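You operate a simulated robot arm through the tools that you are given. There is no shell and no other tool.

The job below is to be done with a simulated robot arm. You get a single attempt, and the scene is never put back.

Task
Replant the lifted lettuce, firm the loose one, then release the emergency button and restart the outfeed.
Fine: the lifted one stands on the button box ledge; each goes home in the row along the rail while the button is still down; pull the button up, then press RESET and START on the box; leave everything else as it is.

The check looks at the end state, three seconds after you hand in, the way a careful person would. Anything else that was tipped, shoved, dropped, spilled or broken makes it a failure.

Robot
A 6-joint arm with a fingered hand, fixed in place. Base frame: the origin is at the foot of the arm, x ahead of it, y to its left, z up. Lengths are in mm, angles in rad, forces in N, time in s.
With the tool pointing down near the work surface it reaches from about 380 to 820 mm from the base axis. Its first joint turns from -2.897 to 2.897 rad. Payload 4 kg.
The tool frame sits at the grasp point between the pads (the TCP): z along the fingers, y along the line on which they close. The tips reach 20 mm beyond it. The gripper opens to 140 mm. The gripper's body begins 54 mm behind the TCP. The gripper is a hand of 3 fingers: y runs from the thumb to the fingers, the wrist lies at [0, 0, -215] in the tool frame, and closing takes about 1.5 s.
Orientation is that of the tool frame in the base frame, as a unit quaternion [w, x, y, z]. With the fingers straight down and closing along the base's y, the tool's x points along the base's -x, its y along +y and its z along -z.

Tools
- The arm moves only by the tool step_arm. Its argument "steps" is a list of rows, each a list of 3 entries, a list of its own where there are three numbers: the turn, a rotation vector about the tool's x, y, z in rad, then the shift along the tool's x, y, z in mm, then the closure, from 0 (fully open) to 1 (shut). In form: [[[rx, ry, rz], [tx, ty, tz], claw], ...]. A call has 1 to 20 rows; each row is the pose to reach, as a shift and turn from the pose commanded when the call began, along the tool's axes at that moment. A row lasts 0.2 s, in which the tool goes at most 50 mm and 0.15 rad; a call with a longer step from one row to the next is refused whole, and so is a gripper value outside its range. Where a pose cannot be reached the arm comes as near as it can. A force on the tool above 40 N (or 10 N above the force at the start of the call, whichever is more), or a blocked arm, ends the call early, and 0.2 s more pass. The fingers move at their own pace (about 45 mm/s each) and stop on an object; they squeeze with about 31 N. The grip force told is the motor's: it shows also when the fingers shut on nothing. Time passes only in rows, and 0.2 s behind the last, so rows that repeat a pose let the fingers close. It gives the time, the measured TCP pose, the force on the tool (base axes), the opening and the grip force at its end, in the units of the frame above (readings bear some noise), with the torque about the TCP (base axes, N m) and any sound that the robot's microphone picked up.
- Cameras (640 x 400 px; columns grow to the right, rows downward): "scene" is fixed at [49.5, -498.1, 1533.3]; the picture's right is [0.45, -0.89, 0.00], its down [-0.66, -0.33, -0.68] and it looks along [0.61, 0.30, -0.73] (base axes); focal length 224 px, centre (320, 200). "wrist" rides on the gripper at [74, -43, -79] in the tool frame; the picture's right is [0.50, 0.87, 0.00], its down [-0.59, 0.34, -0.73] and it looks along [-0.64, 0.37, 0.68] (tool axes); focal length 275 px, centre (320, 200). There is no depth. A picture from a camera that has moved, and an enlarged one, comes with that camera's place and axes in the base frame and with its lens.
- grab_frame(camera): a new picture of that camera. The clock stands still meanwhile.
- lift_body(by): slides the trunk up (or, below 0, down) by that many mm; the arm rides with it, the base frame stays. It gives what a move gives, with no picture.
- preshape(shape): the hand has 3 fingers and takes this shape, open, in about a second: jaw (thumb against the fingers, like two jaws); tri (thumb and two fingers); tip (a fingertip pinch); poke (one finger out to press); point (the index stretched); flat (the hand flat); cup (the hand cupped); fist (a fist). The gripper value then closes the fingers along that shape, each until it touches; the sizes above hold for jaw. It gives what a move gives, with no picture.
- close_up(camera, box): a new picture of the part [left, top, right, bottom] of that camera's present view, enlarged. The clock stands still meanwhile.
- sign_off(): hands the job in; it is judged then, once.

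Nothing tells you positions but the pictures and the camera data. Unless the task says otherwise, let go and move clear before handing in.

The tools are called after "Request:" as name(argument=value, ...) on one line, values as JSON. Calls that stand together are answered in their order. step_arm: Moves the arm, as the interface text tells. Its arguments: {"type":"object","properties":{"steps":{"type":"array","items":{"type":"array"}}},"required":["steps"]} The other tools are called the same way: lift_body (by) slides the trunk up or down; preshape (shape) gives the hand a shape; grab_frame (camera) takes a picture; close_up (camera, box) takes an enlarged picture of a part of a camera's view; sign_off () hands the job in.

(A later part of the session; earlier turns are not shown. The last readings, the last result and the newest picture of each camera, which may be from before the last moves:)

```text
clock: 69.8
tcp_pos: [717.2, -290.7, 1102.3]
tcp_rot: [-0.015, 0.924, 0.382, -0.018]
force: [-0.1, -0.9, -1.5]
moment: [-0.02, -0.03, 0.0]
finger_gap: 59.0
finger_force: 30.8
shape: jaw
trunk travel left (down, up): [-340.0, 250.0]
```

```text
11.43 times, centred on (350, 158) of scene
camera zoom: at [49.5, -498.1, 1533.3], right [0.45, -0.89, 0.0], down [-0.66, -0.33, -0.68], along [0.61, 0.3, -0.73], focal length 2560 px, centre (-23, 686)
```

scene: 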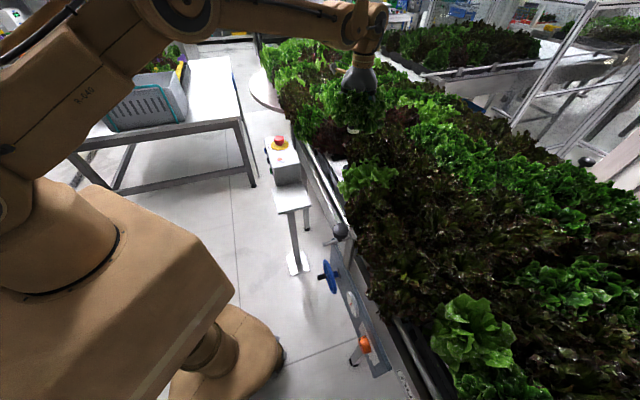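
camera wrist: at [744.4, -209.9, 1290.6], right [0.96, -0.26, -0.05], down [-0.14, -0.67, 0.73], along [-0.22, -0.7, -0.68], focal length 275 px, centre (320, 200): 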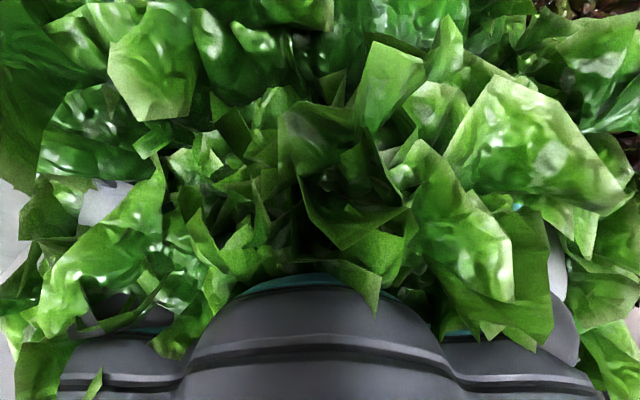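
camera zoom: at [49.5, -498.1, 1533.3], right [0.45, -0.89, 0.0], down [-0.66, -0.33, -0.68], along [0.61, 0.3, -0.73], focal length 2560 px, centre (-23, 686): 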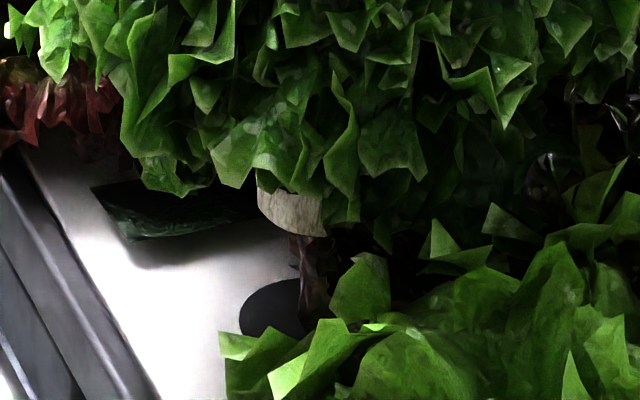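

The plug's foot sits about 2 mm to the left of the hole centre in this view. I'll correct that and lower to just above the hole.

Request:
step_arm(steps=[[[0, 0, 0], [-0.7, 2.1, 0], 0.75], [[0, 0, 0], [-0.3, 2.8, 17], 0.75], [[0, 0, 0], [0.1, 3.4, 33], 0.75], [[0, 0, 0], [0.1, 3.4, 33], 0.75]])

Request:
close_up(camera="scene", box=[325, 140, 375, 175])

```text
clock: 70.8
tcp_pos: [718.1, -292.9, 1068.4]
tcp_rot: [-0.015, 0.924, 0.383, -0.017]
force: [-0.1, 0.4, -2.0]
moment: [0.03, 0.03, 0.03]
finger_gap: 58.8
finger_force: 31.0
shape: jaw
trunk travel left (down, up): [-340.0, 250.0]
```

```text
11.43 times, centred on (350, 158) of scene
camera zoom: at [49.5, -498.1, 1533.3], right [0.45, -0.89, 0.0], down [-0.66, -0.33, -0.68], along [0.61, 0.3, -0.73], focal length 2560 px, centre (-23, 686)
```

zoom: 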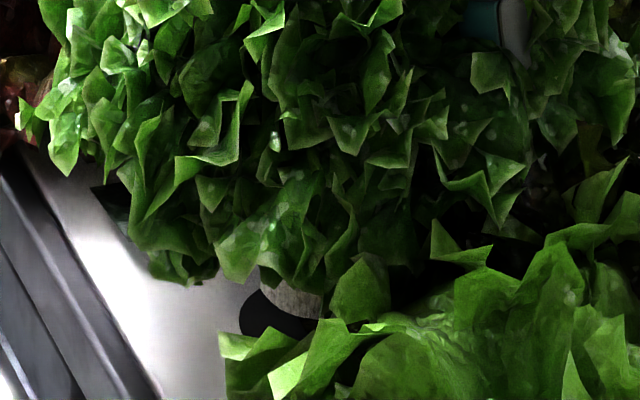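

Well aligned, just above the hole. Lowering step by step now.

Request:
step_arm(steps=[[[0, 0, 0], [0.1, 0.2, 5], 0.75], [[0, 0, 0], [0.2, 0.4, 10], 0.75]])

Request:
step_arm(steps=[[[0, 0, 0], [0.1, 0.2, 4], 0.75], [[0, 0, 0], [0.2, 0.3, 8], 0.75]])

Request:
step_arm(steps=[[[0, 0, 0], [0.1, 0.2, 4], 0.75], [[0, 0, 0], [0.2, 0.3, 8], 0.75]])

```text
clock: 71.3
tcp_pos: [717.5, -293.0, 1057.0]
tcp_rot: [-0.015, 0.924, 0.383, -0.017]
force: [0.1, -0.7, -1.7]
moment: [-0.03, -0.04, -0.01]
finger_gap: 58.8
finger_force: 31.2
shape: jaw
trunk travel left (down, up): [-340.0, 250.0]
```

```text
clock: 72.0
tcp_pos: [718.3, -294.6, 1049.2]
tcp_rot: [-0.015, 0.924, 0.382, -0.018]
force: [-0.5, -0.3, -1.6]
moment: [-0.01, 0.02, 0.03]
finger_gap: 58.7
finger_force: 31.6
shape: jaw
trunk travel left (down, up): [-340.0, 250.0]
```

```text
clock: 72.5
tcp_pos: [716.2, -293.9, 1041.8]
tcp_rot: [-0.015, 0.924, 0.382, -0.017]
force: [-0.2, -0.1, -1.7]
moment: [0.02, 0.02, 0.0]
finger_gap: 58.5
finger_force: 31.1
shape: jaw
trunk travel left (down, up): [-340.0, 250.0]
```

Request:
step_arm(steps=[[[0, 0, 0], [0.1, 0.2, 4], 0.75], [[0, 0, 0], [0.2, 0.3, 8], 0.75]])

Request:
step_arm(steps=[[[0, 0, 0], [0.1, 0.2, 3], 0.75], [[0, 0, 0], [0.15, 0.25, 6], 0.75]])

Request:
step_arm(steps=[[[0, 0, 0], [0.1, 0.2, 3], 0.75], [[0, 0, 0], [0.15, 0.25, 6], 0.75]])

Request:
close_up(camera="scene", box=[310, 125, 390, 181])

```text
clock: 73.2
tcp_pos: [716.8, -293.4, 1034.4]
tcp_rot: [-0.014, 0.924, 0.382, -0.017]
force: [-0.6, 0.2, -1.6]
moment: [0.02, 0.0, 0.03]
finger_gap: 58.7
finger_force: 30.9
shape: jaw
trunk travel left (down, up): [-340.0, 250.0]
```

```text
clock: 73.8
tcp_pos: [716.9, -293.3, 1028.3]
tcp_rot: [-0.014, 0.924, 0.382, -0.017]
force: [-0.7, 0.0, -1.5]
moment: [0.0, 0.02, -0.01]
finger_gap: 59.1
finger_force: 30.4
shape: jaw
trunk travel left (down, up): [-340.0, 250.0]
```

```text
clock: 74.3
tcp_pos: [717.6, -295.3, 1022.5]
tcp_rot: [-0.015, 0.924, 0.382, -0.018]
force: [0.5, 0.3, -1.4]
moment: [0.03, 0.02, -0.02]
finger_gap: 58.8
finger_force: 30.7
shape: jaw
trunk travel left (down, up): [-340.0, 250.0]
```

```text
7.14 times, centred on (350, 153) of scene
camera zoom: at [49.5, -498.1, 1533.3], right [0.45, -0.89, 0.0], down [-0.66, -0.33, -0.68], along [0.61, 0.3, -0.73], focal length 1600 px, centre (106, 536)
```

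zoom: 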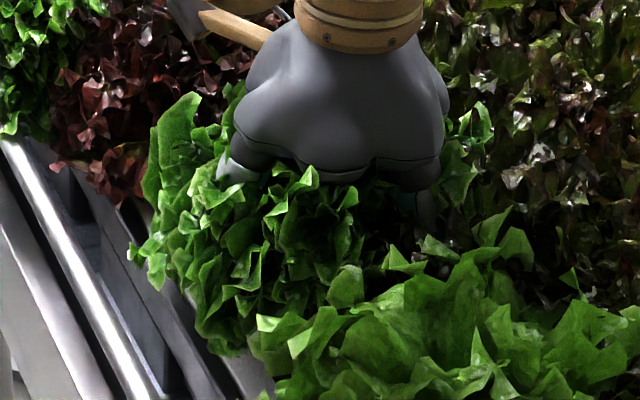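

The plug has entered the hole without resistance. Continuing down gently until it bottoms out.

Request:
step_arm(steps=[[[0, 0, 0], [0.05, 0.1, 2], 0.75], [[0, 0, 0], [0.1, 0.2, 4], 0.75]])

Request:
step_arm(steps=[[[0, 0, 0], [0.05, 0.1, 1.5], 0.75], [[0, 0, 0], [0.1, 0.15, 3], 0.75]])

Request:
step_arm(steps=[[[0, 0, 0], [0.05, 0.1, 1.5], 0.75], [[0, 0, 0], [0.1, 0.15, 3], 0.75]])

```text
clock: 75.0
tcp_pos: [717.3, -293.8, 1018.6]
tcp_rot: [-0.015, 0.924, 0.382, -0.017]
force: [0.9, -0.9, 3.6]
moment: [-0.07, -0.22, 0.0]
finger_gap: 58.7
finger_force: 30.7
shape: jaw
trunk travel left (down, up): [-340.0, 250.0]
```

```text
clock: 75.5
tcp_pos: [717.3, -293.8, 1014.9]
tcp_rot: [-0.015, 0.924, 0.383, -0.017]
force: [-0.8, -0.4, -2.4]
moment: [0.03, -0.01, -0.02]
finger_gap: 58.6
finger_force: 30.8
shape: jaw
trunk travel left (down, up): [-340.0, 250.0]
```

```text
clock: 76.2
tcp_pos: [717.0, -293.8, 1011.8]
tcp_rot: [-0.015, 0.924, 0.382, -0.018]
force: [0.2, 0.8, -1.7]
moment: [0.0, 0.01, -0.02]
finger_gap: 58.5
finger_force: 30.7
shape: jaw
trunk travel left (down, up): [-340.0, 250.0]
```

A brief 5 N resistance at 1018 and then it slid through. Continuing to find the bottom.

Request:
step_arm(steps=[[[0, 0, 0], [0.05, 0.1, 1.5], 0.75], [[0, 0, 0], [0.1, 0.15, 3], 0.75]])

Request:
step_arm(steps=[[[0, 0, 0], [0.05, 0.1, 1.5], 0.75], [[0, 0, 0], [0.1, 0.15, 3], 0.75]])

```text
clock: 76.8
tcp_pos: [717.2, -292.7, 1008.7]
tcp_rot: [-0.015, 0.924, 0.382, -0.018]
force: [-1.0, 1.3, -1.1]
moment: [0.1, 0.01, 0.01]
finger_gap: 58.6
finger_force: 30.5
shape: jaw
trunk travel left (down, up): [-340.0, 250.0]
```

```text
clock: 77.3
tcp_pos: [715.9, -292.4, 1008.6]
tcp_rot: [-0.014, 0.923, 0.384, -0.015]
force: [2.8, 0.6, 17.9]
moment: [-0.15, -0.64, 0.03]
finger_gap: 58.5
finger_force: 30.6
shape: jaw
trunk travel left (down, up): [-340.0, 250.0]
```

It bottomed out at TCP z≈1008 with 18 N: the rim is on the surface. I'll relax the push, open the fingers moderately and check that it stays put.

Request:
step_arm(steps=[[[0, 0, 0], [-0.05, -0.1, -1.5], 0.75], [[0, 0, 0], [-0.05, -0.1, -2], 0.6], [[0, 0, 0], [-0.05, -0.1, -2], 0.5], [[0, 0, 0], [-0.05, -0.1, -2], 0.4], [[0, 0, 0], [-0.05, -0.1, -2], 0.3], [[0, 0, 0], [-0.05, -0.1, -2], 0.2], [[0, 0, 0], [-0.05, -0.1, -2], 0.2], [[0, 0, 0], [-0.05, -0.1, -2], 0.2]])

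Request:
close_up(camera="scene", box=[310, 115, 390, 181])

Request:
grab_frame(camera="wrist")

```text
clock: 79.2
tcp_pos: [714.9, -294.8, 1008.8]
tcp_rot: [-0.015, 0.924, 0.383, -0.016]
force: [-2.1, 0.9, 7.9]
moment: [-0.13, -0.19, 0.0]
finger_gap: 111.6
finger_force: 0.1
shape: jaw
trunk travel left (down, up): [-340.0, 250.0]
```

```text
6.06 times, centred on (350, 148) of scene
camera zoom: at [49.5, -498.1, 1533.3], right [0.45, -0.89, 0.0], down [-0.66, -0.33, -0.68], along [0.61, 0.3, -0.73], focal length 1358 px, centre (138, 515)
```

zoom: 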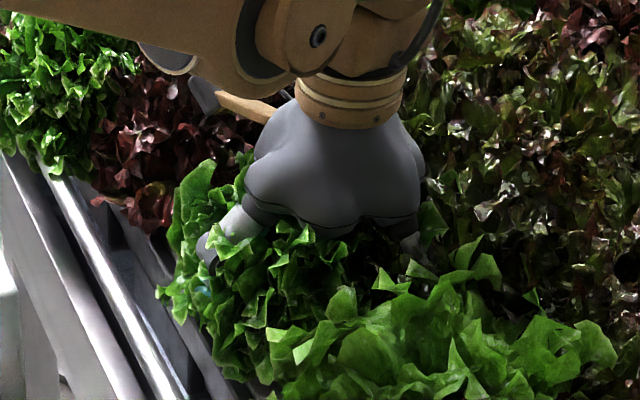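

```text
taken
camera wrist: at [741.1, -212.1, 1087.4], right [0.96, -0.26, -0.04], down [-0.14, -0.67, 0.73], along [-0.22, -0.7, -0.68], focal length 275 px, centre (320, 200)
```

wrist: 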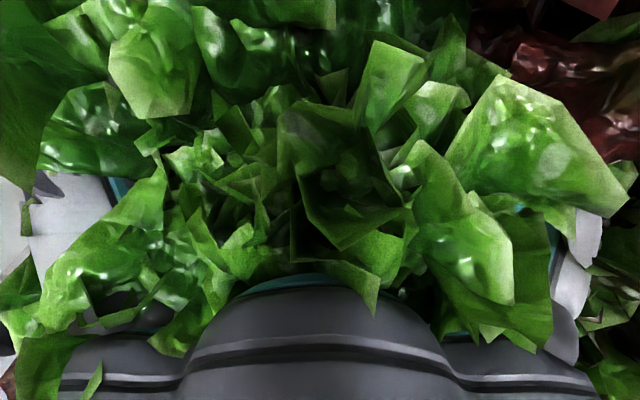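

The palm is resting on the lettuce's core (8 N). With the fingers open I'll press it slightly with the palm to be sure it's fully home, then rise.

Request:
step_arm(steps=[[[0, 0, 0], [0.03, 0.05, 1], 0.2], [[0, 0, 0], [0.05, 0.1, 2], 0.2], [[0, 0, 0], [0.05, 0.1, 2], 0.2]])

```text
clock: 80.0
tcp_pos: [715.3, -293.3, 1008.4]
tcp_rot: [-0.013, 0.924, 0.382, -0.016]
force: [-2.0, 1.8, 16.5]
moment: [-0.17, -0.39, -0.01]
finger_gap: 111.6
finger_force: 0.2
shape: jaw
trunk travel left (down, up): [-340.0, 250.0]
```

It doesn't move any further, so it's seated. Rising slowly, watching for sticking.

Request:
step_arm(steps=[[[0, 0, 0], [-0.1, -0.2, -5], 0.15], [[0, 0, 0], [-0.2, -0.4, -10], 0.15], [[0, 0, 0], [-0.5, -0.8, -20], 0.15]])

Request:
step_arm(steps=[[[0, 0, 0], [-0.5, -0.8, -20], 0.1], [[0, 0, 0], [-1.1, -1.9, -48], 0.1], [[0, 0, 0], [-2.2, -3.8, -95], 0.1], [[0, 0, 0], [-3.3, -5.6, -140], 0.1], [[0, 0, 0], [-4.2, -7.2, -180], 0.1]])

Request:
grab_frame(camera="scene")

Request:
close_up(camera="scene", box=[290, 110, 400, 190])

Request:
grab_frame(camera="wrist")

```text
clock: 80.8
tcp_pos: [717.0, -294.0, 1027.6]
tcp_rot: [-0.015, 0.924, 0.382, -0.018]
force: [-1.0, 0.2, -0.1]
moment: [0.03, -0.02, 0.03]
finger_gap: 118.8
finger_force: 0.0
shape: jaw
trunk travel left (down, up): [-340.0, 250.0]
```

```text
clock: 82.0
tcp_pos: [717.3, -294.8, 1210.1]
tcp_rot: [-0.015, 0.924, 0.382, -0.017]
force: [-0.1, -0.2, 0.4]
moment: [0.02, 0.02, 0.0]
finger_gap: 126.0
finger_force: 0.0
shape: jaw
trunk travel left (down, up): [-340.0, 250.0]
```

```text
taken
```

scene: 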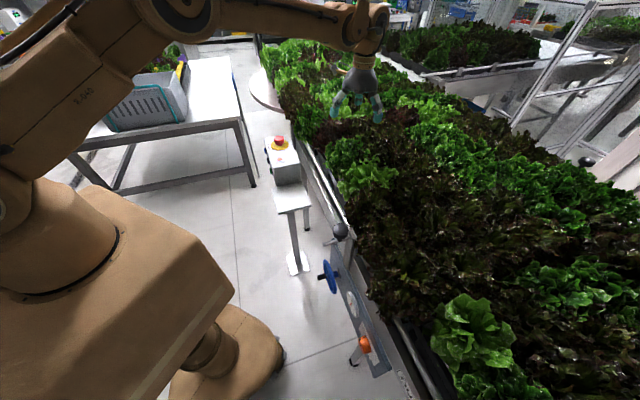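

```text
5.00 times, centred on (345, 150) of scene
camera zoom: at [49.5, -498.1, 1533.3], right [0.45, -0.89, 0.0], down [-0.66, -0.33, -0.68], along [0.61, 0.3, -0.73], focal length 1120 px, centre (195, 450)
```

zoom: 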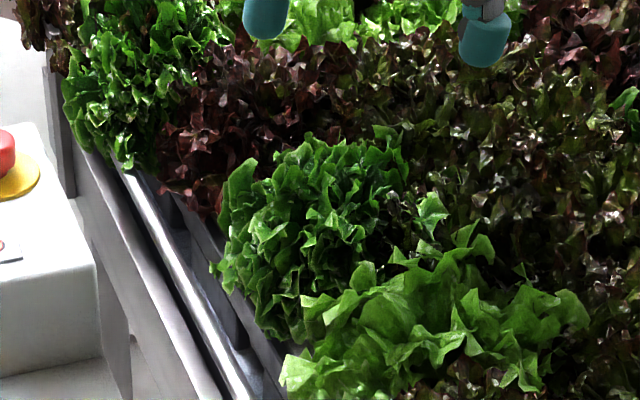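

```text
taken
camera wrist: at [742.1, -213.2, 1288.8], right [0.96, -0.26, -0.04], down [-0.14, -0.67, 0.73], along [-0.22, -0.7, -0.68], focal length 275 px, centre (320, 200)
```

wrist: 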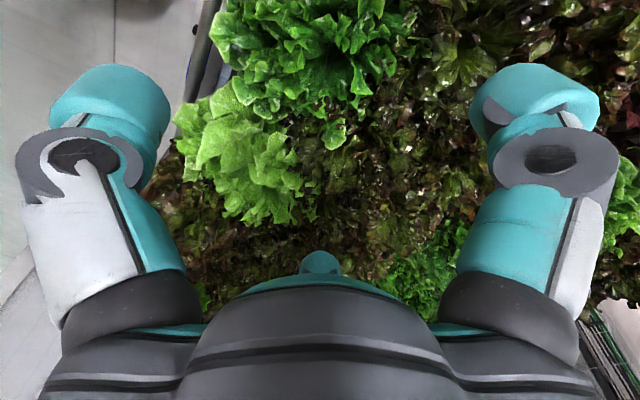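

The replanted lettuce stands upright in its place. Next I'll move over the pale, loose one at about (608, -402), with the hand vertical again.

Request:
step_arm(steps=[[[-0.01, 0.005, 0], [-38, 0, 1], 0.1], [[-0.02, 0.01, 0], [-77, -0.5, 2], 0.1], [[-0.03, 0.015, 0], [-115, -0.8, 3], 0.1], [[-0.0395, 0.0198, 0], [-153, -1, 3.7], 0.1], [[-0.0395, 0.0198, 0], [-153, -1, 3.7], 0.1]])

Request:
grab_frame(camera="wrist")

Request:
close_up(camera="scene", box=[300, 100, 420, 220])

```text
clock: 83.2
tcp_pos: [609.9, -402.9, 1205.6]
tcp_rot: [0.0, 0.924, 0.383, -0.002]
force: [0.7, 0.0, -0.2]
moment: [-0.03, 0.01, 0.0]
finger_gap: 125.6
finger_force: 0.0
shape: jaw
trunk travel left (down, up): [-340.0, 250.0]
```

```text
taken
camera wrist: at [631.3, -320.4, 1284.8], right [0.97, -0.26, 0.0], down [-0.17, -0.66, 0.73], along [-0.19, -0.71, -0.68], focal length 275 px, centre (320, 200)
```

wrist: 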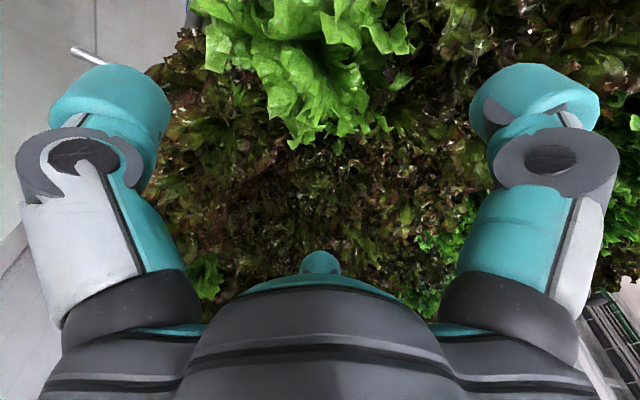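

```text
3.33 times, centred on (360, 160) of scene
camera zoom: at [49.5, -498.1, 1533.3], right [0.45, -0.89, 0.0], down [-0.66, -0.33, -0.68], along [0.61, 0.3, -0.73], focal length 747 px, centre (187, 333)
```

zoom: 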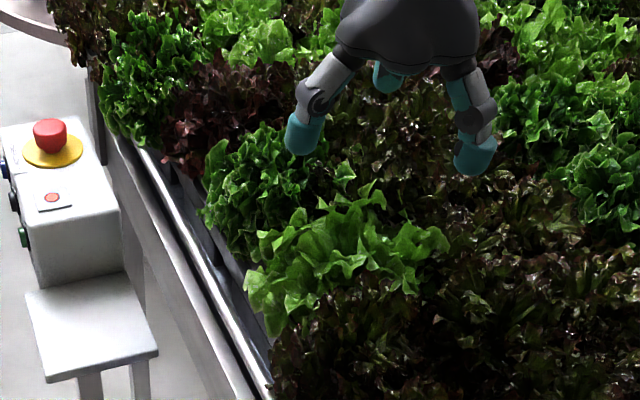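

Request:
step_arm(steps=[[[0, 0, 0], [0, 0, 30], 0.2], [[0, 0, 0], [0, 0, 65], 0.2], [[0, 0, 0], [0, 0, 100], 0.2], [[0, 0, 0], [0, 0, 130], 0.2], [[0, 0, 0], [0, 0, 150], 0.2]])

Request:
grab_frame(camera="wrist")

Request:
close_up(camera="scene", box=[300, 110, 420, 210])

```text
clock: 84.3
tcp_pos: [607.0, -401.3, 1053.5]
tcp_rot: [0.0, 0.924, 0.382, 0.0]
force: [0.2, 0.2, -0.4]
moment: [0.02, 0.0, 0.01]
finger_gap: 112.4
finger_force: 0.1
shape: jaw
trunk travel left (down, up): [-340.0, 250.0]
```

```text
taken
camera wrist: at [629.2, -319.5, 1132.9], right [0.97, -0.26, 0.0], down [-0.17, -0.66, 0.73], along [-0.19, -0.71, -0.68], focal length 275 px, centre (320, 200)
```

wrist: 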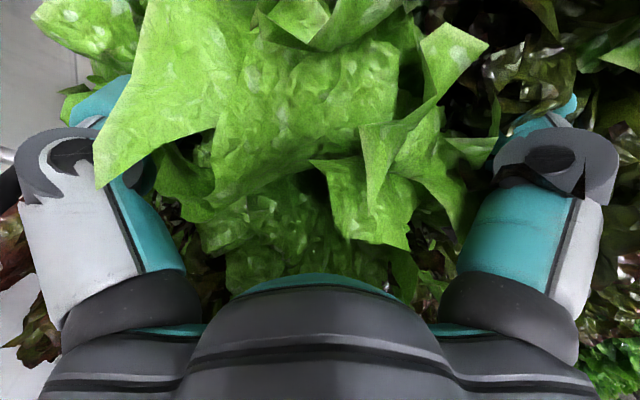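

```text
4.00 times, centred on (360, 160) of scene
camera zoom: at [49.5, -498.1, 1533.3], right [0.45, -0.89, 0.0], down [-0.66, -0.33, -0.68], along [0.61, 0.3, -0.73], focal length 896 px, centre (160, 360)
```

zoom: 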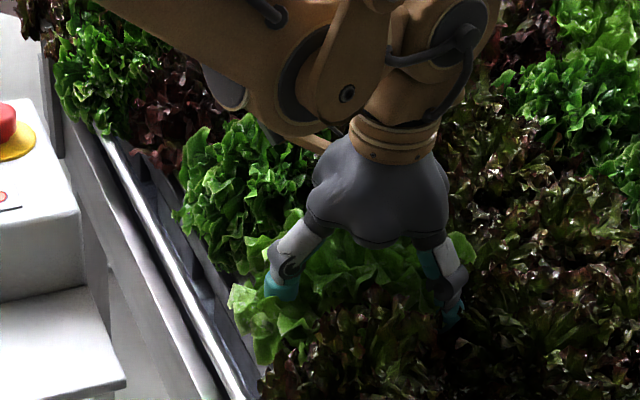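

The hand is around the pale plant. Lowering slowly until the palm meets its core.

Request:
step_arm(steps=[[[0, 0, 0], [0, 0, 5], 0.2], [[0, 0, 0], [0, 0, 10], 0.2]])

Request:
step_arm(steps=[[[0, 0, 0], [0, 0, 4], 0.2], [[0, 0, 0], [0, 0, 8], 0.2]])

Request:
step_arm(steps=[[[0, 0, 0], [0, 0, 3], 0.2], [[0, 0, 0], [0, 0, 6], 0.2]])

```text
clock: 85.0
tcp_pos: [606.9, -402.2, 1045.3]
tcp_rot: [-0.001, 0.924, 0.382, 0.0]
force: [0.3, 0.2, -0.8]
moment: [0.0, -0.05, 0.05]
finger_gap: 112.3
finger_force: 0.1
shape: jaw
trunk travel left (down, up): [-340.0, 250.0]
```

```text
clock: 85.5
tcp_pos: [607.4, -402.7, 1036.7]
tcp_rot: [-0.001, 0.924, 0.383, 0.0]
force: [-0.3, -0.6, -0.3]
moment: [-0.01, 0.02, -0.02]
finger_gap: 112.1
finger_force: 0.1
shape: jaw
trunk travel left (down, up): [-340.0, 250.0]
```

```text
clock: 86.2
tcp_pos: [608.1, -401.5, 1030.5]
tcp_rot: [0.0, 0.924, 0.383, -0.001]
force: [0.3, 0.0, -0.1]
moment: [-0.03, 0.0, 0.0]
finger_gap: 112.2
finger_force: 0.0
shape: jaw
trunk travel left (down, up): [-340.0, 250.0]
```

Request:
step_arm(steps=[[[0, 0, 0], [0, 0, 2], 0.2], [[0, 0, 0], [0, 0, 4], 0.2]])

Request:
step_arm(steps=[[[0, 0, 0], [0, 0, 2], 0.2], [[0, 0, 0], [0, 0, 4], 0.2]])

Request:
step_arm(steps=[[[0, 0, 0], [0, 0, 2], 0.2], [[0, 0, 0], [0, 0, 4], 0.2]])

```text
clock: 86.8
tcp_pos: [607.9, -401.2, 1027.4]
tcp_rot: [-0.001, 0.924, 0.383, 0.0]
force: [0.2, -0.7, -1.0]
moment: [0.0, -0.02, 0.0]
finger_gap: 112.5
finger_force: 0.0
shape: jaw
trunk travel left (down, up): [-340.0, 250.0]
```

```text
clock: 87.3
tcp_pos: [606.8, -402.1, 1023.1]
tcp_rot: [-0.001, 0.924, 0.382, -0.001]
force: [-0.1, -0.1, 0.3]
moment: [0.01, 0.01, 0.03]
finger_gap: 112.1
finger_force: 0.0
shape: jaw
trunk travel left (down, up): [-340.0, 250.0]
```

```text
clock: 88.0
tcp_pos: [606.5, -402.7, 1019.2]
tcp_rot: [-0.001, 0.924, 0.383, -0.001]
force: [0.3, 0.3, 0.4]
moment: [0.0, 0.03, 0.02]
finger_gap: 112.2
finger_force: 0.0
shape: jaw
trunk travel left (down, up): [-340.0, 250.0]
```

Request:
step_arm(steps=[[[0, 0, 0], [0, 0, 2], 0.2], [[0, 0, 0], [0, 0, 4], 0.2]])

Request:
step_arm(steps=[[[0, 0, 0], [0, 0, 2], 0.2], [[0, 0, 0], [0, 0, 4], 0.2]])

Request:
grab_frame(camera="wrist")

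Request:
close_up(camera="scene", box=[300, 110, 420, 210])

```text
clock: 88.5
tcp_pos: [607.0, -403.1, 1015.3]
tcp_rot: [-0.001, 0.924, 0.383, 0.0]
force: [0.9, -0.7, -0.3]
moment: [0.02, -0.04, 0.02]
finger_gap: 112.3
finger_force: 0.1
shape: jaw
trunk travel left (down, up): [-340.0, 250.0]
```

```text
clock: 89.2
tcp_pos: [607.5, -402.5, 1011.6]
tcp_rot: [-0.001, 0.924, 0.382, -0.001]
force: [-0.6, -0.9, 0.0]
moment: [-0.01, 0.0, -0.02]
finger_gap: 112.4
finger_force: 0.1
shape: jaw
trunk travel left (down, up): [-340.0, 250.0]
```

```text
taken
camera wrist: at [629.6, -319.6, 1090.7], right [0.97, -0.26, 0.0], down [-0.17, -0.66, 0.73], along [-0.19, -0.71, -0.68], focal length 275 px, centre (320, 200)
```

wrist: 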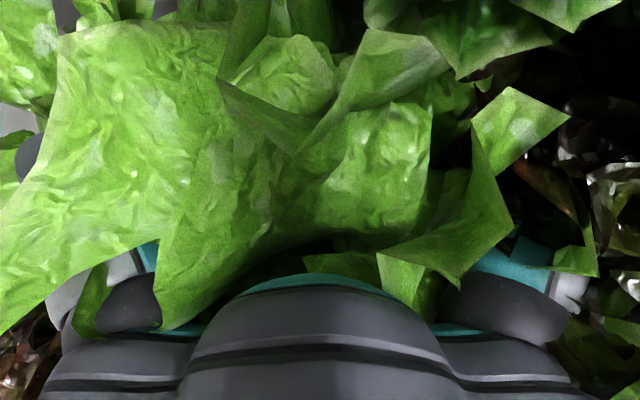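

```text
4.00 times, centred on (360, 160) of scene
camera zoom: at [49.5, -498.1, 1533.3], right [0.45, -0.89, 0.0], down [-0.66, -0.33, -0.68], along [0.61, 0.3, -0.73], focal length 896 px, centre (160, 360)
```

zoom: 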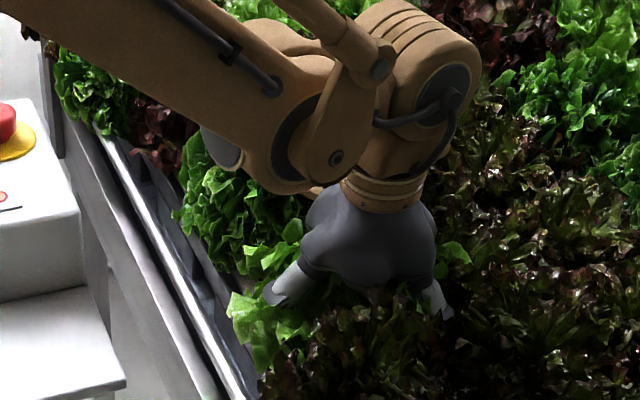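

No palm contact yet, so this plant's core is shorter. I'll close the fingers gently on its core here, watching side forces, and then push it straight down.

Request:
step_arm(steps=[[[0, 0, 0], [0, 0, 0], 0.3], [[0, 0, 0], [0, 0, 0], 0.4], [[0, 0, 0], [0, 0, 0], 0.5], [[0, 0, 0], [0, 0, 0], 0.5]])

Request:
step_arm(steps=[[[0, 0, 0], [0, 0, 0], 0.56], [[0, 0, 0], [0, 0, 0], 0.6], [[0, 0, 0], [0, 0, 0], 0.6]])

```text
clock: 90.2
tcp_pos: [607.7, -402.2, 1012.3]
tcp_rot: [-0.001, 0.924, 0.383, 0.0]
force: [-1.3, -1.0, -0.2]
moment: [-0.03, 0.01, -0.03]
finger_gap: 70.7
finger_force: 0.0
shape: jaw
trunk travel left (down, up): [-340.0, 250.0]
```

```text
clock: 91.0
tcp_pos: [607.4, -402.2, 1011.2]
tcp_rot: [-0.001, 0.924, 0.382, -0.001]
force: [-0.5, 0.0, -0.9]
moment: [0.02, 0.01, -0.02]
finger_gap: 59.8
finger_force: 31.2
shape: jaw
trunk travel left (down, up): [-340.0, 250.0]
```

Gripped at the same 60 mm core, with no side load. Now pushing down in small steps.

Request:
step_arm(steps=[[[0, 0, 0], [0, 0, 0], 0.72], [[0, 0, 0], [0, 0, 1.5], 0.72], [[0, 0, 0], [0, 0, 3], 0.72]])

Request:
step_arm(steps=[[[0, 0, 0], [0, 0, 1.5], 0.72], [[0, 0, 0], [0, 0, 3], 0.72]])

Request:
step_arm(steps=[[[0, 0, 0], [0, 0, 1.5], 0.72], [[0, 0, 0], [0, 0, 3], 0.72]])

```text
clock: 91.8
tcp_pos: [607.9, -401.5, 1010.0]
tcp_rot: [-0.001, 0.924, 0.382, 0.0]
force: [3.6, -2.6, 18.7]
moment: [-0.01, 0.18, 0.04]
finger_gap: 60.3
finger_force: 31.1
shape: jaw
trunk travel left (down, up): [-340.0, 250.0]
```

```text
clock: 92.3
tcp_pos: [608.0, -401.5, 1009.9]
tcp_rot: [0.001, 0.924, 0.382, 0.0]
force: [4.7, -1.8, 27.6]
moment: [0.09, 0.26, 0.08]
finger_gap: 61.8
finger_force: 31.6
shape: jaw
trunk travel left (down, up): [-340.0, 250.0]
stopped in row 2: the force on the tool passed its limit at 43 N (the readings are from after the stop); the commanded pose is now the measured one
```

```text
clock: 92.8
tcp_pos: [607.7, -402.0, 1010.0]
tcp_rot: [0.002, 0.924, 0.383, 0.001]
force: [2.2, -1.3, 28.4]
moment: [0.12, 0.29, -0.02]
finger_gap: 62.0
finger_force: 31.0
shape: jaw
trunk travel left (down, up): [-340.0, 250.0]
stopped in row 2: the force on the tool passed its limit at 43 N (the readings are from after the stop); the commanded pose is now the measured one
```

The plant resists at 43 N without going down, though its orange band was still showing before. I'll release, rise and look at what's happening at its foot before pushing further.

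Request:
step_arm(steps=[[[0, 0, 0], [0, 0, -1], 0.7], [[0, 0, 0], [0, 0, -1], 0.55], [[0, 0, 0], [0, 0, -1], 0.4], [[0, 0, 0], [0, 0, -1], 0.3], [[0, 0, 0], [0, 0, -1], 0.2], [[0, 0, 0], [0, 0, -1], 0.2], [[0, 0, 0], [0, 0, -1], 0.2]])

Request:
step_arm(steps=[[[0, 0, 0], [0, 0, -10], 0.2], [[0, 0, 0], [0, 0, -30], 0.2], [[0, 0, 0], [0, 0, -70], 0.2], [[0, 0, 0], [0, 0, -115], 0.2], [[0, 0, 0], [0, 0, -160], 0.2], [[0, 0, 0], [0, 0, -190], 0.2]])

Request:
close_up(camera="scene", box=[300, 110, 420, 210])

Request:
grab_frame(camera="wrist")

```text
clock: 94.3
tcp_pos: [609.0, -402.9, 1008.5]
tcp_rot: [0.001, 0.924, 0.383, 0.0]
force: [-2.0, 0.5, 4.8]
moment: [-0.01, -0.05, 0.0]
finger_gap: 111.6
finger_force: 0.1
shape: jaw
trunk travel left (down, up): [-340.0, 250.0]
```

```text
clock: 95.8
tcp_pos: [609.2, -403.6, 1197.3]
tcp_rot: [0.0, 0.924, 0.383, 0.001]
force: [0.9, 0.3, 0.2]
moment: [-0.02, -0.02, -0.01]
finger_gap: 111.7
finger_force: 0.1
shape: jaw
trunk travel left (down, up): [-340.0, 250.0]
```

```text
4.00 times, centred on (360, 160) of scene
camera zoom: at [49.5, -498.1, 1533.3], right [0.45, -0.89, 0.0], down [-0.66, -0.33, -0.68], along [0.61, 0.3, -0.73], focal length 896 px, centre (160, 360)
```

zoom: 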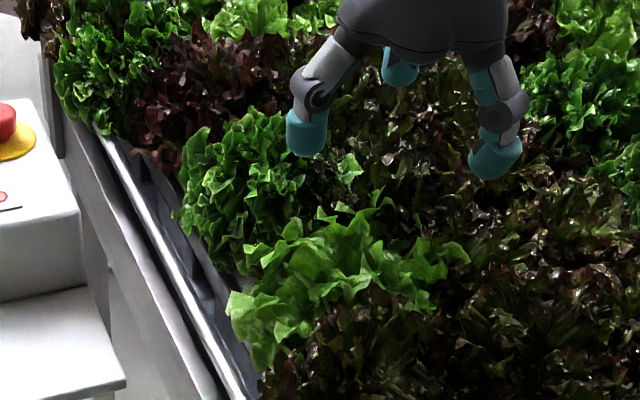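

```text
taken
camera wrist: at [631.2, -320.9, 1276.1], right [0.97, -0.26, 0.0], down [-0.18, -0.65, 0.74], along [-0.19, -0.71, -0.68], focal length 275 px, centre (320, 200)
```

wrist: 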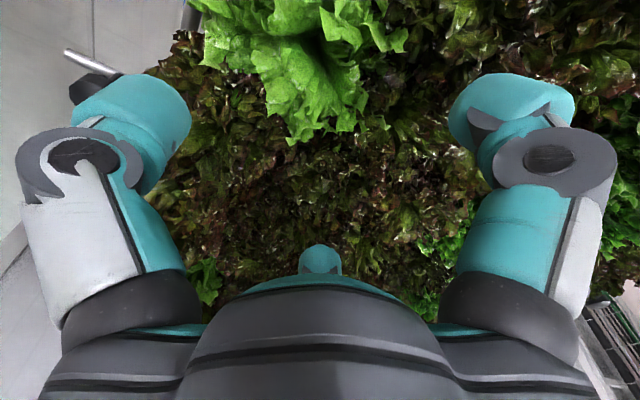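

After release the palm met this plant's core at the same height as for the replanted lettuce, so it may already be (or now be) home. I'll go to the aisle viewpoint to compare the feet of both plants.

Request:
step_arm(steps=[[[-0.028, -0.0114, -0.1306], [-5.2, -18.8, 0], 0.2], [[-0.056, -0.0227, -0.2612], [-10.5, -37.6, 0], 0.2], [[-0.084, -0.0341, -0.3918], [-15.7, -56.5, 0], 0.2], [[-0.112, -0.0455, -0.5224], [-20.9, -75.3, 0], 0.2], [[-0.14, -0.0569, -0.6531], [-26.1, -94.1, 0], 0.2], [[-0.1679, -0.0682, -0.7837], [-31.4, -112.9, 0], 0.2], [[-0.1959, -0.0796, -0.9143], [-36.6, -131.7, 0], 0.2], [[-0.2239, -0.091, -1.0449], [-41.8, -150.6, 0], 0.2], [[-0.2519, -0.1023, -1.1755], [-47.1, -169.4, 0], 0.2], [[-0.2799, -0.1137, -1.3061], [-52.3, -188.2, 0], 0.2]])

Request:
lift_body(by=-119)

Request:
grab_frame(camera="wrist")

Request:
close_up(camera="wrist", box=[290, 150, 450, 250])

Request:
close_up(camera="wrist", box=[310, 165, 390, 215])

```text
clock: 98.0
tcp_pos: [436.8, -307.3, 1198.7]
tcp_rot: [0.141, 0.491, 0.86, 0.0]
force: [-0.8, 0.4, 0.2]
moment: [0.02, -0.03, 0.01]
finger_gap: 111.7
finger_force: 0.0
shape: jaw
trunk travel left (down, up): [-340.0, 250.0]
```

```text
clock: 99.4
tcp_pos: [438.9, -306.0, 1080.3]
tcp_rot: [0.141, 0.493, 0.859, 0.002]
force: [-0.4, -0.4, 0.7]
moment: [0.02, -0.02, 0.0]
finger_gap: 111.8
finger_force: 0.0
shape: jaw
trunk travel left (down, up): [-221.0, 369.0]
```

```text
taken
camera wrist: at [348.1, -254.8, 1131.9], right [0.49, 0.87, 0.0], down [0.39, -0.22, 0.89], along [0.78, -0.44, -0.45], focal length 275 px, centre (320, 200)
```

wrist: 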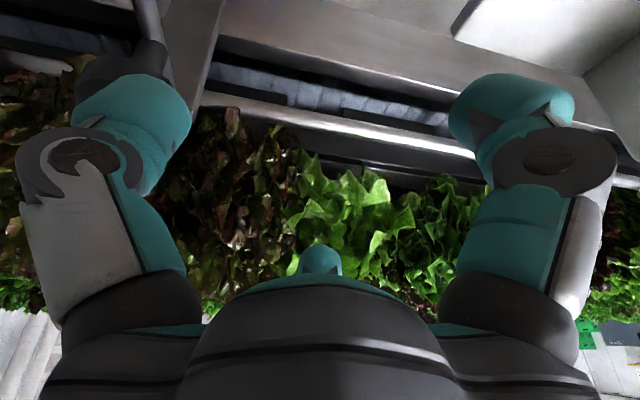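

```text
4.00 times, centred on (370, 200) of wrist
camera zoom: at [348.1, -254.8, 1131.9], right [0.49, 0.87, 0.0], down [0.39, -0.22, 0.89], along [0.78, -0.44, -0.45], focal length 1101 px, centre (120, 200)
```

zoom: 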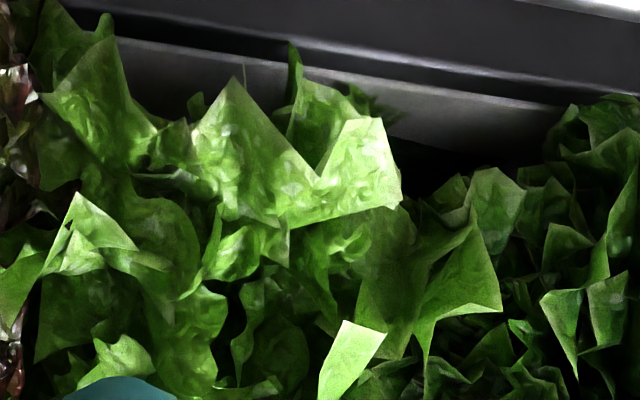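

```text
8.00 times, centred on (350, 190) of wrist
camera zoom: at [348.1, -254.8, 1131.9], right [0.49, 0.87, 0.0], down [0.39, -0.22, 0.89], along [0.78, -0.44, -0.45], focal length 2202 px, centre (80, 280)
```

zoom: 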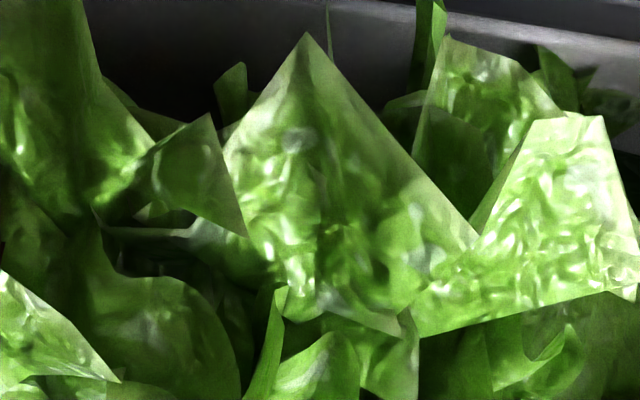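

The orange band at the pale plant's foot is now hidden and its leaves sit about 13 mm lower than before, so it has gone home. Next, the emergency button: I'll raise up and look at it from the side to get its heights.

Request:
lift_body(by=120)

Request:
step_arm(steps=[[[-0.0021, -0.0238, 0.0243], [30.4, 31.9, -2.9], 0.2], [[-0.0043, -0.0475, 0.0485], [60.7, 63.9, -5.9], 0.2], [[-0.0065, -0.0713, 0.0728], [91.1, 95.8, -8.8], 0.2], [[-0.0086, -0.095, 0.0971], [121.4, 127.7, -11.7], 0.2], [[-0.0108, -0.1188, 0.1214], [151.8, 159.7, -14.7], 0.2], [[-0.0129, -0.1425, 0.1456], [182.2, 191.6, -17.6], 0.2], [[-0.015, -0.1663, 0.1699], [212.5, 223.5, -20.5], 0.2], [[-0.0172, -0.19, 0.1942], [242.9, 255.4, -23.4], 0.2], [[-0.0194, -0.2138, 0.2184], [273.2, 287.4, -26.4], 0.2], [[-0.0215, -0.2375, 0.2427], [303.6, 319.3, -29.3], 0.2]])

Request:
grab_frame(camera="wrist")

Request:
close_up(camera="scene", box=[300, 110, 420, 210])

```text
clock: 100.9
tcp_pos: [438.1, -305.8, 1199.9]
tcp_rot: [0.139, 0.492, 0.859, 0.002]
force: [-1.1, 0.0, -0.8]
moment: [0.0, 0.0, -0.01]
finger_gap: 111.4
finger_force: 0.0
shape: jaw
trunk travel left (down, up): [-341.0, 249.0]
```

```text
clock: 103.1
tcp_pos: [560.6, 121.0, 1196.9]
tcp_rot: [0.247, 0.588, 0.77, -0.032]
force: [-0.1, 0.1, -1.5]
moment: [-0.01, -0.03, -0.02]
finger_gap: 111.7
finger_force: 0.1
shape: jaw
trunk travel left (down, up): [-341.0, 249.0]
```

```text
taken
camera wrist: at [479.1, 199.2, 1224.7], right [0.7, 0.71, 0.0], down [0.17, -0.17, 0.97], along [0.69, -0.68, -0.24], focal length 275 px, centre (320, 200)
```

wrist: 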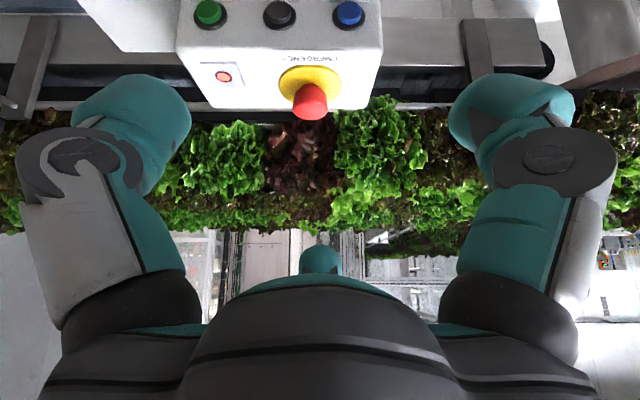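

```text
4.00 times, centred on (360, 160) of scene
camera zoom: at [49.5, -498.1, 1533.3], right [0.45, -0.89, 0.0], down [-0.66, -0.33, -0.68], along [0.61, 0.3, -0.73], focal length 896 px, centre (160, 360)
```

zoom: 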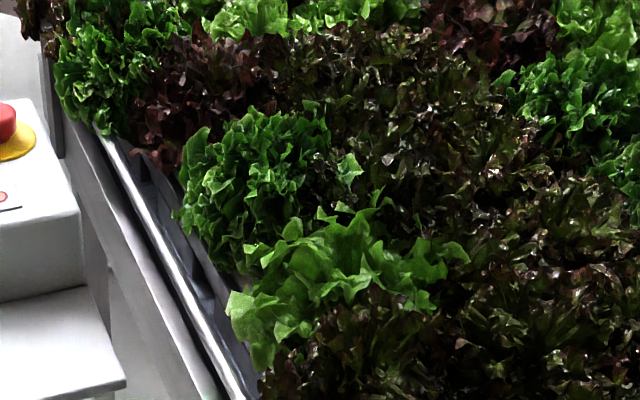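

Request:
lift_body(by=-150)

Request:
grab_frame(camera="wrist")

Request:
close_up(camera="wrist", box=[170, 100, 430, 260])

```text
clock: 104.9
tcp_pos: [558.9, 117.4, 1047.2]
tcp_rot: [0.245, 0.588, 0.771, -0.031]
force: [0.6, 0.3, -0.1]
moment: [-0.03, 0.01, 0.01]
finger_gap: 112.0
finger_force: 0.1
shape: jaw
trunk travel left (down, up): [-191.0, 399.0]
```

```text
taken
camera wrist: at [478.3, 197.1, 1075.3], right [0.7, 0.71, 0.0], down [0.17, -0.17, 0.97], along [0.69, -0.68, -0.24], focal length 275 px, centre (320, 200)
```

wrist: 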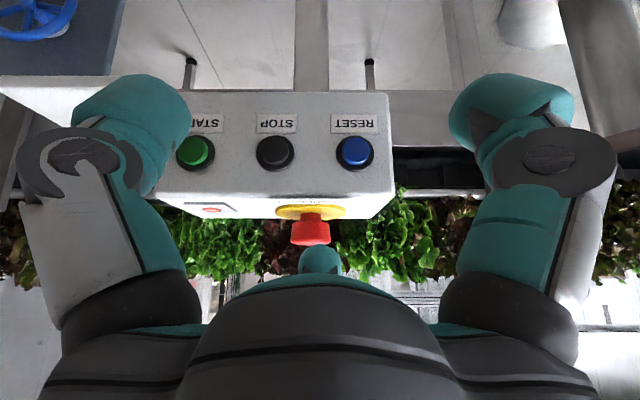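

```text
2.46 times, centred on (300, 180) of wrist
camera zoom: at [478.3, 197.1, 1075.3], right [0.7, 0.71, 0.0], down [0.17, -0.17, 0.97], along [0.69, -0.68, -0.24], focal length 678 px, centre (369, 249)
```

zoom: 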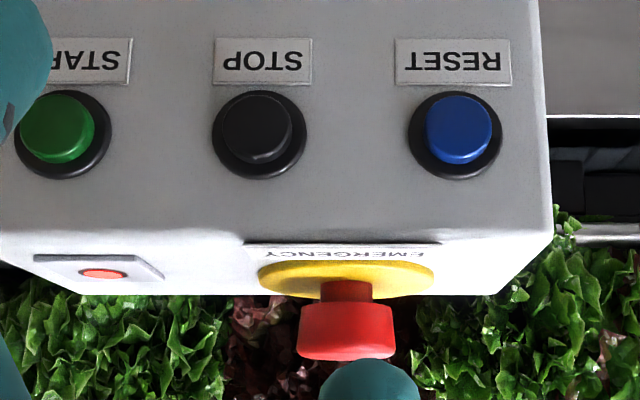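

The side view shows the e-stop cap from z≈1032 to 1052 (about 38 mm wide) on a thinner neck, box top z≈1012, at roughly (670, -4). I'll go above it to fix its position.

Request:
lift_body(by=150)

Request:
step_arm(steps=[[[0.05, 0.086, 0], [-23, 11, 22], 0.2], [[0.1, 0.173, 0], [-46, 22, 45], 0.2], [[0.15, 0.259, 0], [-70, 33, 67], 0.2], [[0.2, 0.346, 0], [-93, 44, 90], 0.2], [[0.2512, 0.4323, 0], [-116.2, 55.4, 112.2], 0.2], [[0.2512, 0.4323, 0], [-116.2, 55.4, 112.2], 0.2]])

Request:
grab_frame(camera="wrist")

Request:
close_up(camera="scene", box=[250, 110, 320, 180])

```text
clock: 106.6
tcp_pos: [559.1, 117.4, 1196.3]
tcp_rot: [0.245, 0.587, 0.771, -0.031]
force: [0.8, -0.1, 0.7]
moment: [0.0, 0.02, -0.06]
finger_gap: 111.8
finger_force: 0.0
shape: jaw
trunk travel left (down, up): [-341.0, 249.0]
```

```text
clock: 108.0
tcp_pos: [668.7, -3.5, 1162.4]
tcp_rot: [0.0, 0.606, 0.796, -0.001]
force: [-0.1, 0.0, -0.1]
moment: [0.01, -0.02, -0.03]
finger_gap: 111.5
finger_force: 0.1
shape: jaw
trunk travel left (down, up): [-341.0, 249.0]
```

```text
taken
camera wrist: at [607.9, 57.3, 1239.8], right [0.7, 0.71, 0.0], down [0.48, -0.48, 0.73], along [0.52, -0.52, -0.68], focal length 275 px, centre (320, 200)
```

wrist: 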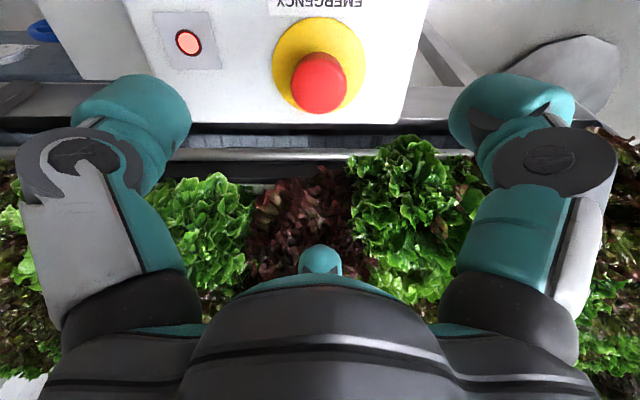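

```text
5.71 times, centred on (285, 145) of scene
camera zoom: at [49.5, -498.1, 1533.3], right [0.45, -0.89, 0.0], down [-0.66, -0.33, -0.68], along [0.61, 0.3, -0.73], focal length 1280 px, centre (520, 514)
```

zoom: 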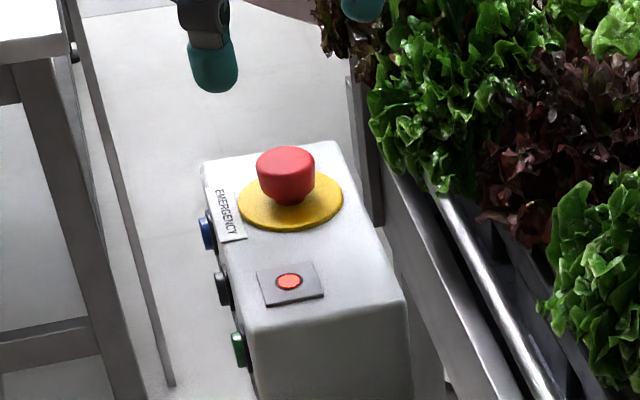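

The cap's centre is right under the tool axis (about 668, -3). Descending around it.

Request:
step_arm(steps=[[[0, 0, 0], [0, 0, 30], 0.2], [[0, 0, 0], [0, 0, 60], 0.2], [[0, 0, 0], [0, 0, 86], 0.2], [[0, 0, 0], [0, 0, 86], 0.2]])

Request:
grab_frame(camera="wrist")

Request:
close_up(camera="scene", box=[250, 100, 330, 180])

```text
clock: 109.0
tcp_pos: [669.5, -4.3, 1075.0]
tcp_rot: [-0.001, 0.606, 0.796, 0.0]
force: [0.9, 0.2, 0.5]
moment: [-0.01, 0.0, 0.02]
finger_gap: 112.0
finger_force: 0.0
shape: jaw
trunk travel left (down, up): [-341.0, 249.0]
```

```text
taken
camera wrist: at [608.9, 55.6, 1152.4], right [0.7, 0.71, 0.0], down [0.48, -0.48, 0.73], along [0.52, -0.52, -0.68], focal length 275 px, centre (320, 200)
```

wrist: 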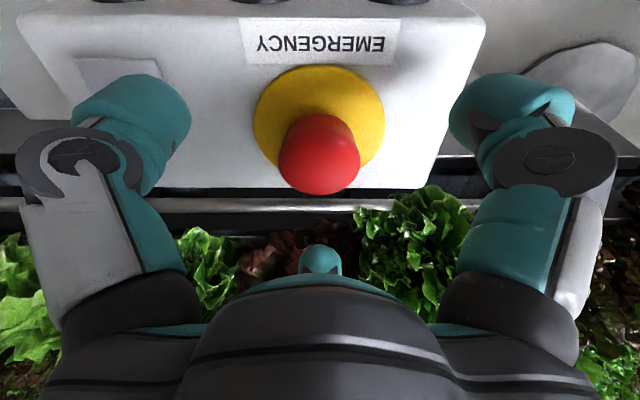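

```text
5.00 times, centred on (290, 140) of scene
camera zoom: at [49.5, -498.1, 1533.3], right [0.45, -0.89, 0.0], down [-0.66, -0.33, -0.68], along [0.61, 0.3, -0.73], focal length 1120 px, centre (470, 500)
```

zoom: 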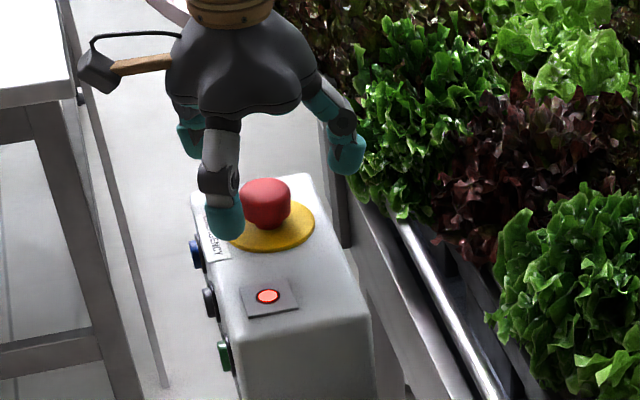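

Request:
step_arm(steps=[[[0, 0, 0], [0, 0, 10], 0.2], [[0, 0, 0], [0, 0, 20], 0.2], [[0, 0, 0], [0, 0, 29], 0.2], [[0, 0, 0], [0, 0, 29], 0.2]])

Request:
close_up(camera="scene", box=[250, 100, 330, 180])

Request:
grab_frame(camera="wrist")

```text
clock: 110.0
tcp_pos: [669.7, -5.9, 1044.9]
tcp_rot: [0.0, 0.606, 0.795, -0.001]
force: [-0.4, -0.3, 0.4]
moment: [-0.01, 0.02, 0.0]
finger_gap: 111.6
finger_force: 0.0
shape: jaw
trunk travel left (down, up): [-341.0, 249.0]
```

```text
5.00 times, centred on (290, 140) of scene
camera zoom: at [49.5, -498.1, 1533.3], right [0.45, -0.89, 0.0], down [-0.66, -0.33, -0.68], along [0.61, 0.3, -0.73], focal length 1120 px, centre (470, 500)
```

zoom: 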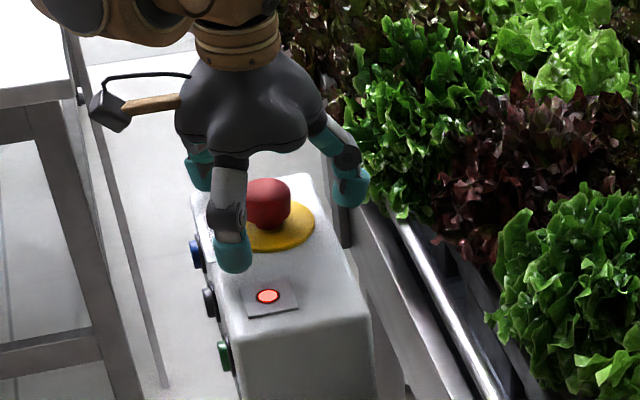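

```text
taken
camera wrist: at [608.7, 54.2, 1123.2], right [0.7, 0.71, 0.0], down [0.48, -0.48, 0.73], along [0.52, -0.52, -0.68], focal length 275 px, centre (320, 200)
```

wrist: 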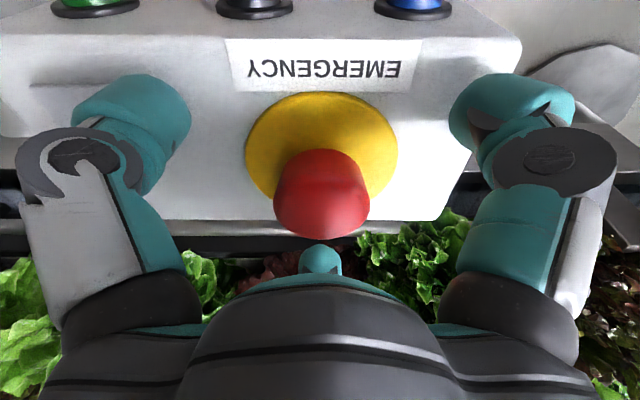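

The cap sits right between the fingers. Closing on it.

Request:
step_arm(steps=[[[0, 0, 0], [0, 0, 0], 0.35], [[0, 0, 0], [0, 0, 0], 0.5], [[0, 0, 0], [0, 0, 0], 0.6], [[0, 0, 0], [0, 0, 0], 0.7], [[0, 0, 0], [0, 0, 0], 0.8], [[0, 0, 0], [0, 0, 0], 0.85], [[0, 0, 0], [0, 0, 0], 0.85]])

Request:
grab_frame(camera="wrist")

```text
clock: 111.6
tcp_pos: [670.3, -6.6, 1043.7]
tcp_rot: [-0.001, 0.606, 0.796, -0.001]
force: [-2.0, -0.4, -3.8]
moment: [-0.06, 0.0, 0.02]
finger_gap: 31.3
finger_force: 31.7
shape: jaw
trunk travel left (down, up): [-341.0, 249.0]
```

```text
taken
camera wrist: at [609.0, 54.2, 1123.0], right [0.7, 0.71, 0.0], down [0.48, -0.48, 0.73], along [0.52, -0.52, -0.68], focal length 275 px, centre (320, 200)
```

wrist: 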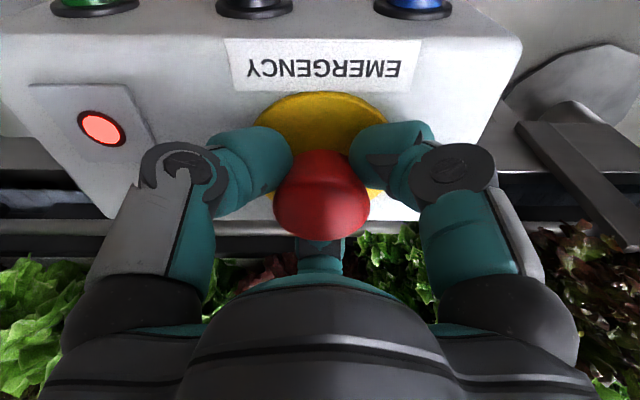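

Gripped under the cap. Now pulling straight up in small steps, listening for the latch.

Request:
step_arm(steps=[[[0, 0, 0], [0, 0, -2], 0.9], [[0, 0, 0], [0, 0, -4], 0.9]])

Request:
step_arm(steps=[[[0, 0, 0], [0, 0, -2], 0.9], [[0, 0, 0], [0, 0, -4], 0.9]])

```text
clock: 112.2
tcp_pos: [670.6, -6.2, 1050.7]
tcp_rot: [0.0, 0.606, 0.795, 0.0]
force: [-1.3, 1.5, 2.9]
moment: [-0.03, 0.01, -0.03]
finger_gap: 31.4
finger_force: 31.2
shape: jaw
trunk travel left (down, up): [-341.0, 249.0]
```

```text
clock: 112.8
tcp_pos: [669.2, -6.9, 1052.0]
tcp_rot: [0.0, 0.605, 0.796, -0.001]
force: [-3.1, 1.3, -13.2]
moment: [0.0, 0.01, 0.03]
finger_gap: 31.5
finger_force: 30.8
shape: jaw
trunk travel left (down, up): [-341.0, 249.0]
```

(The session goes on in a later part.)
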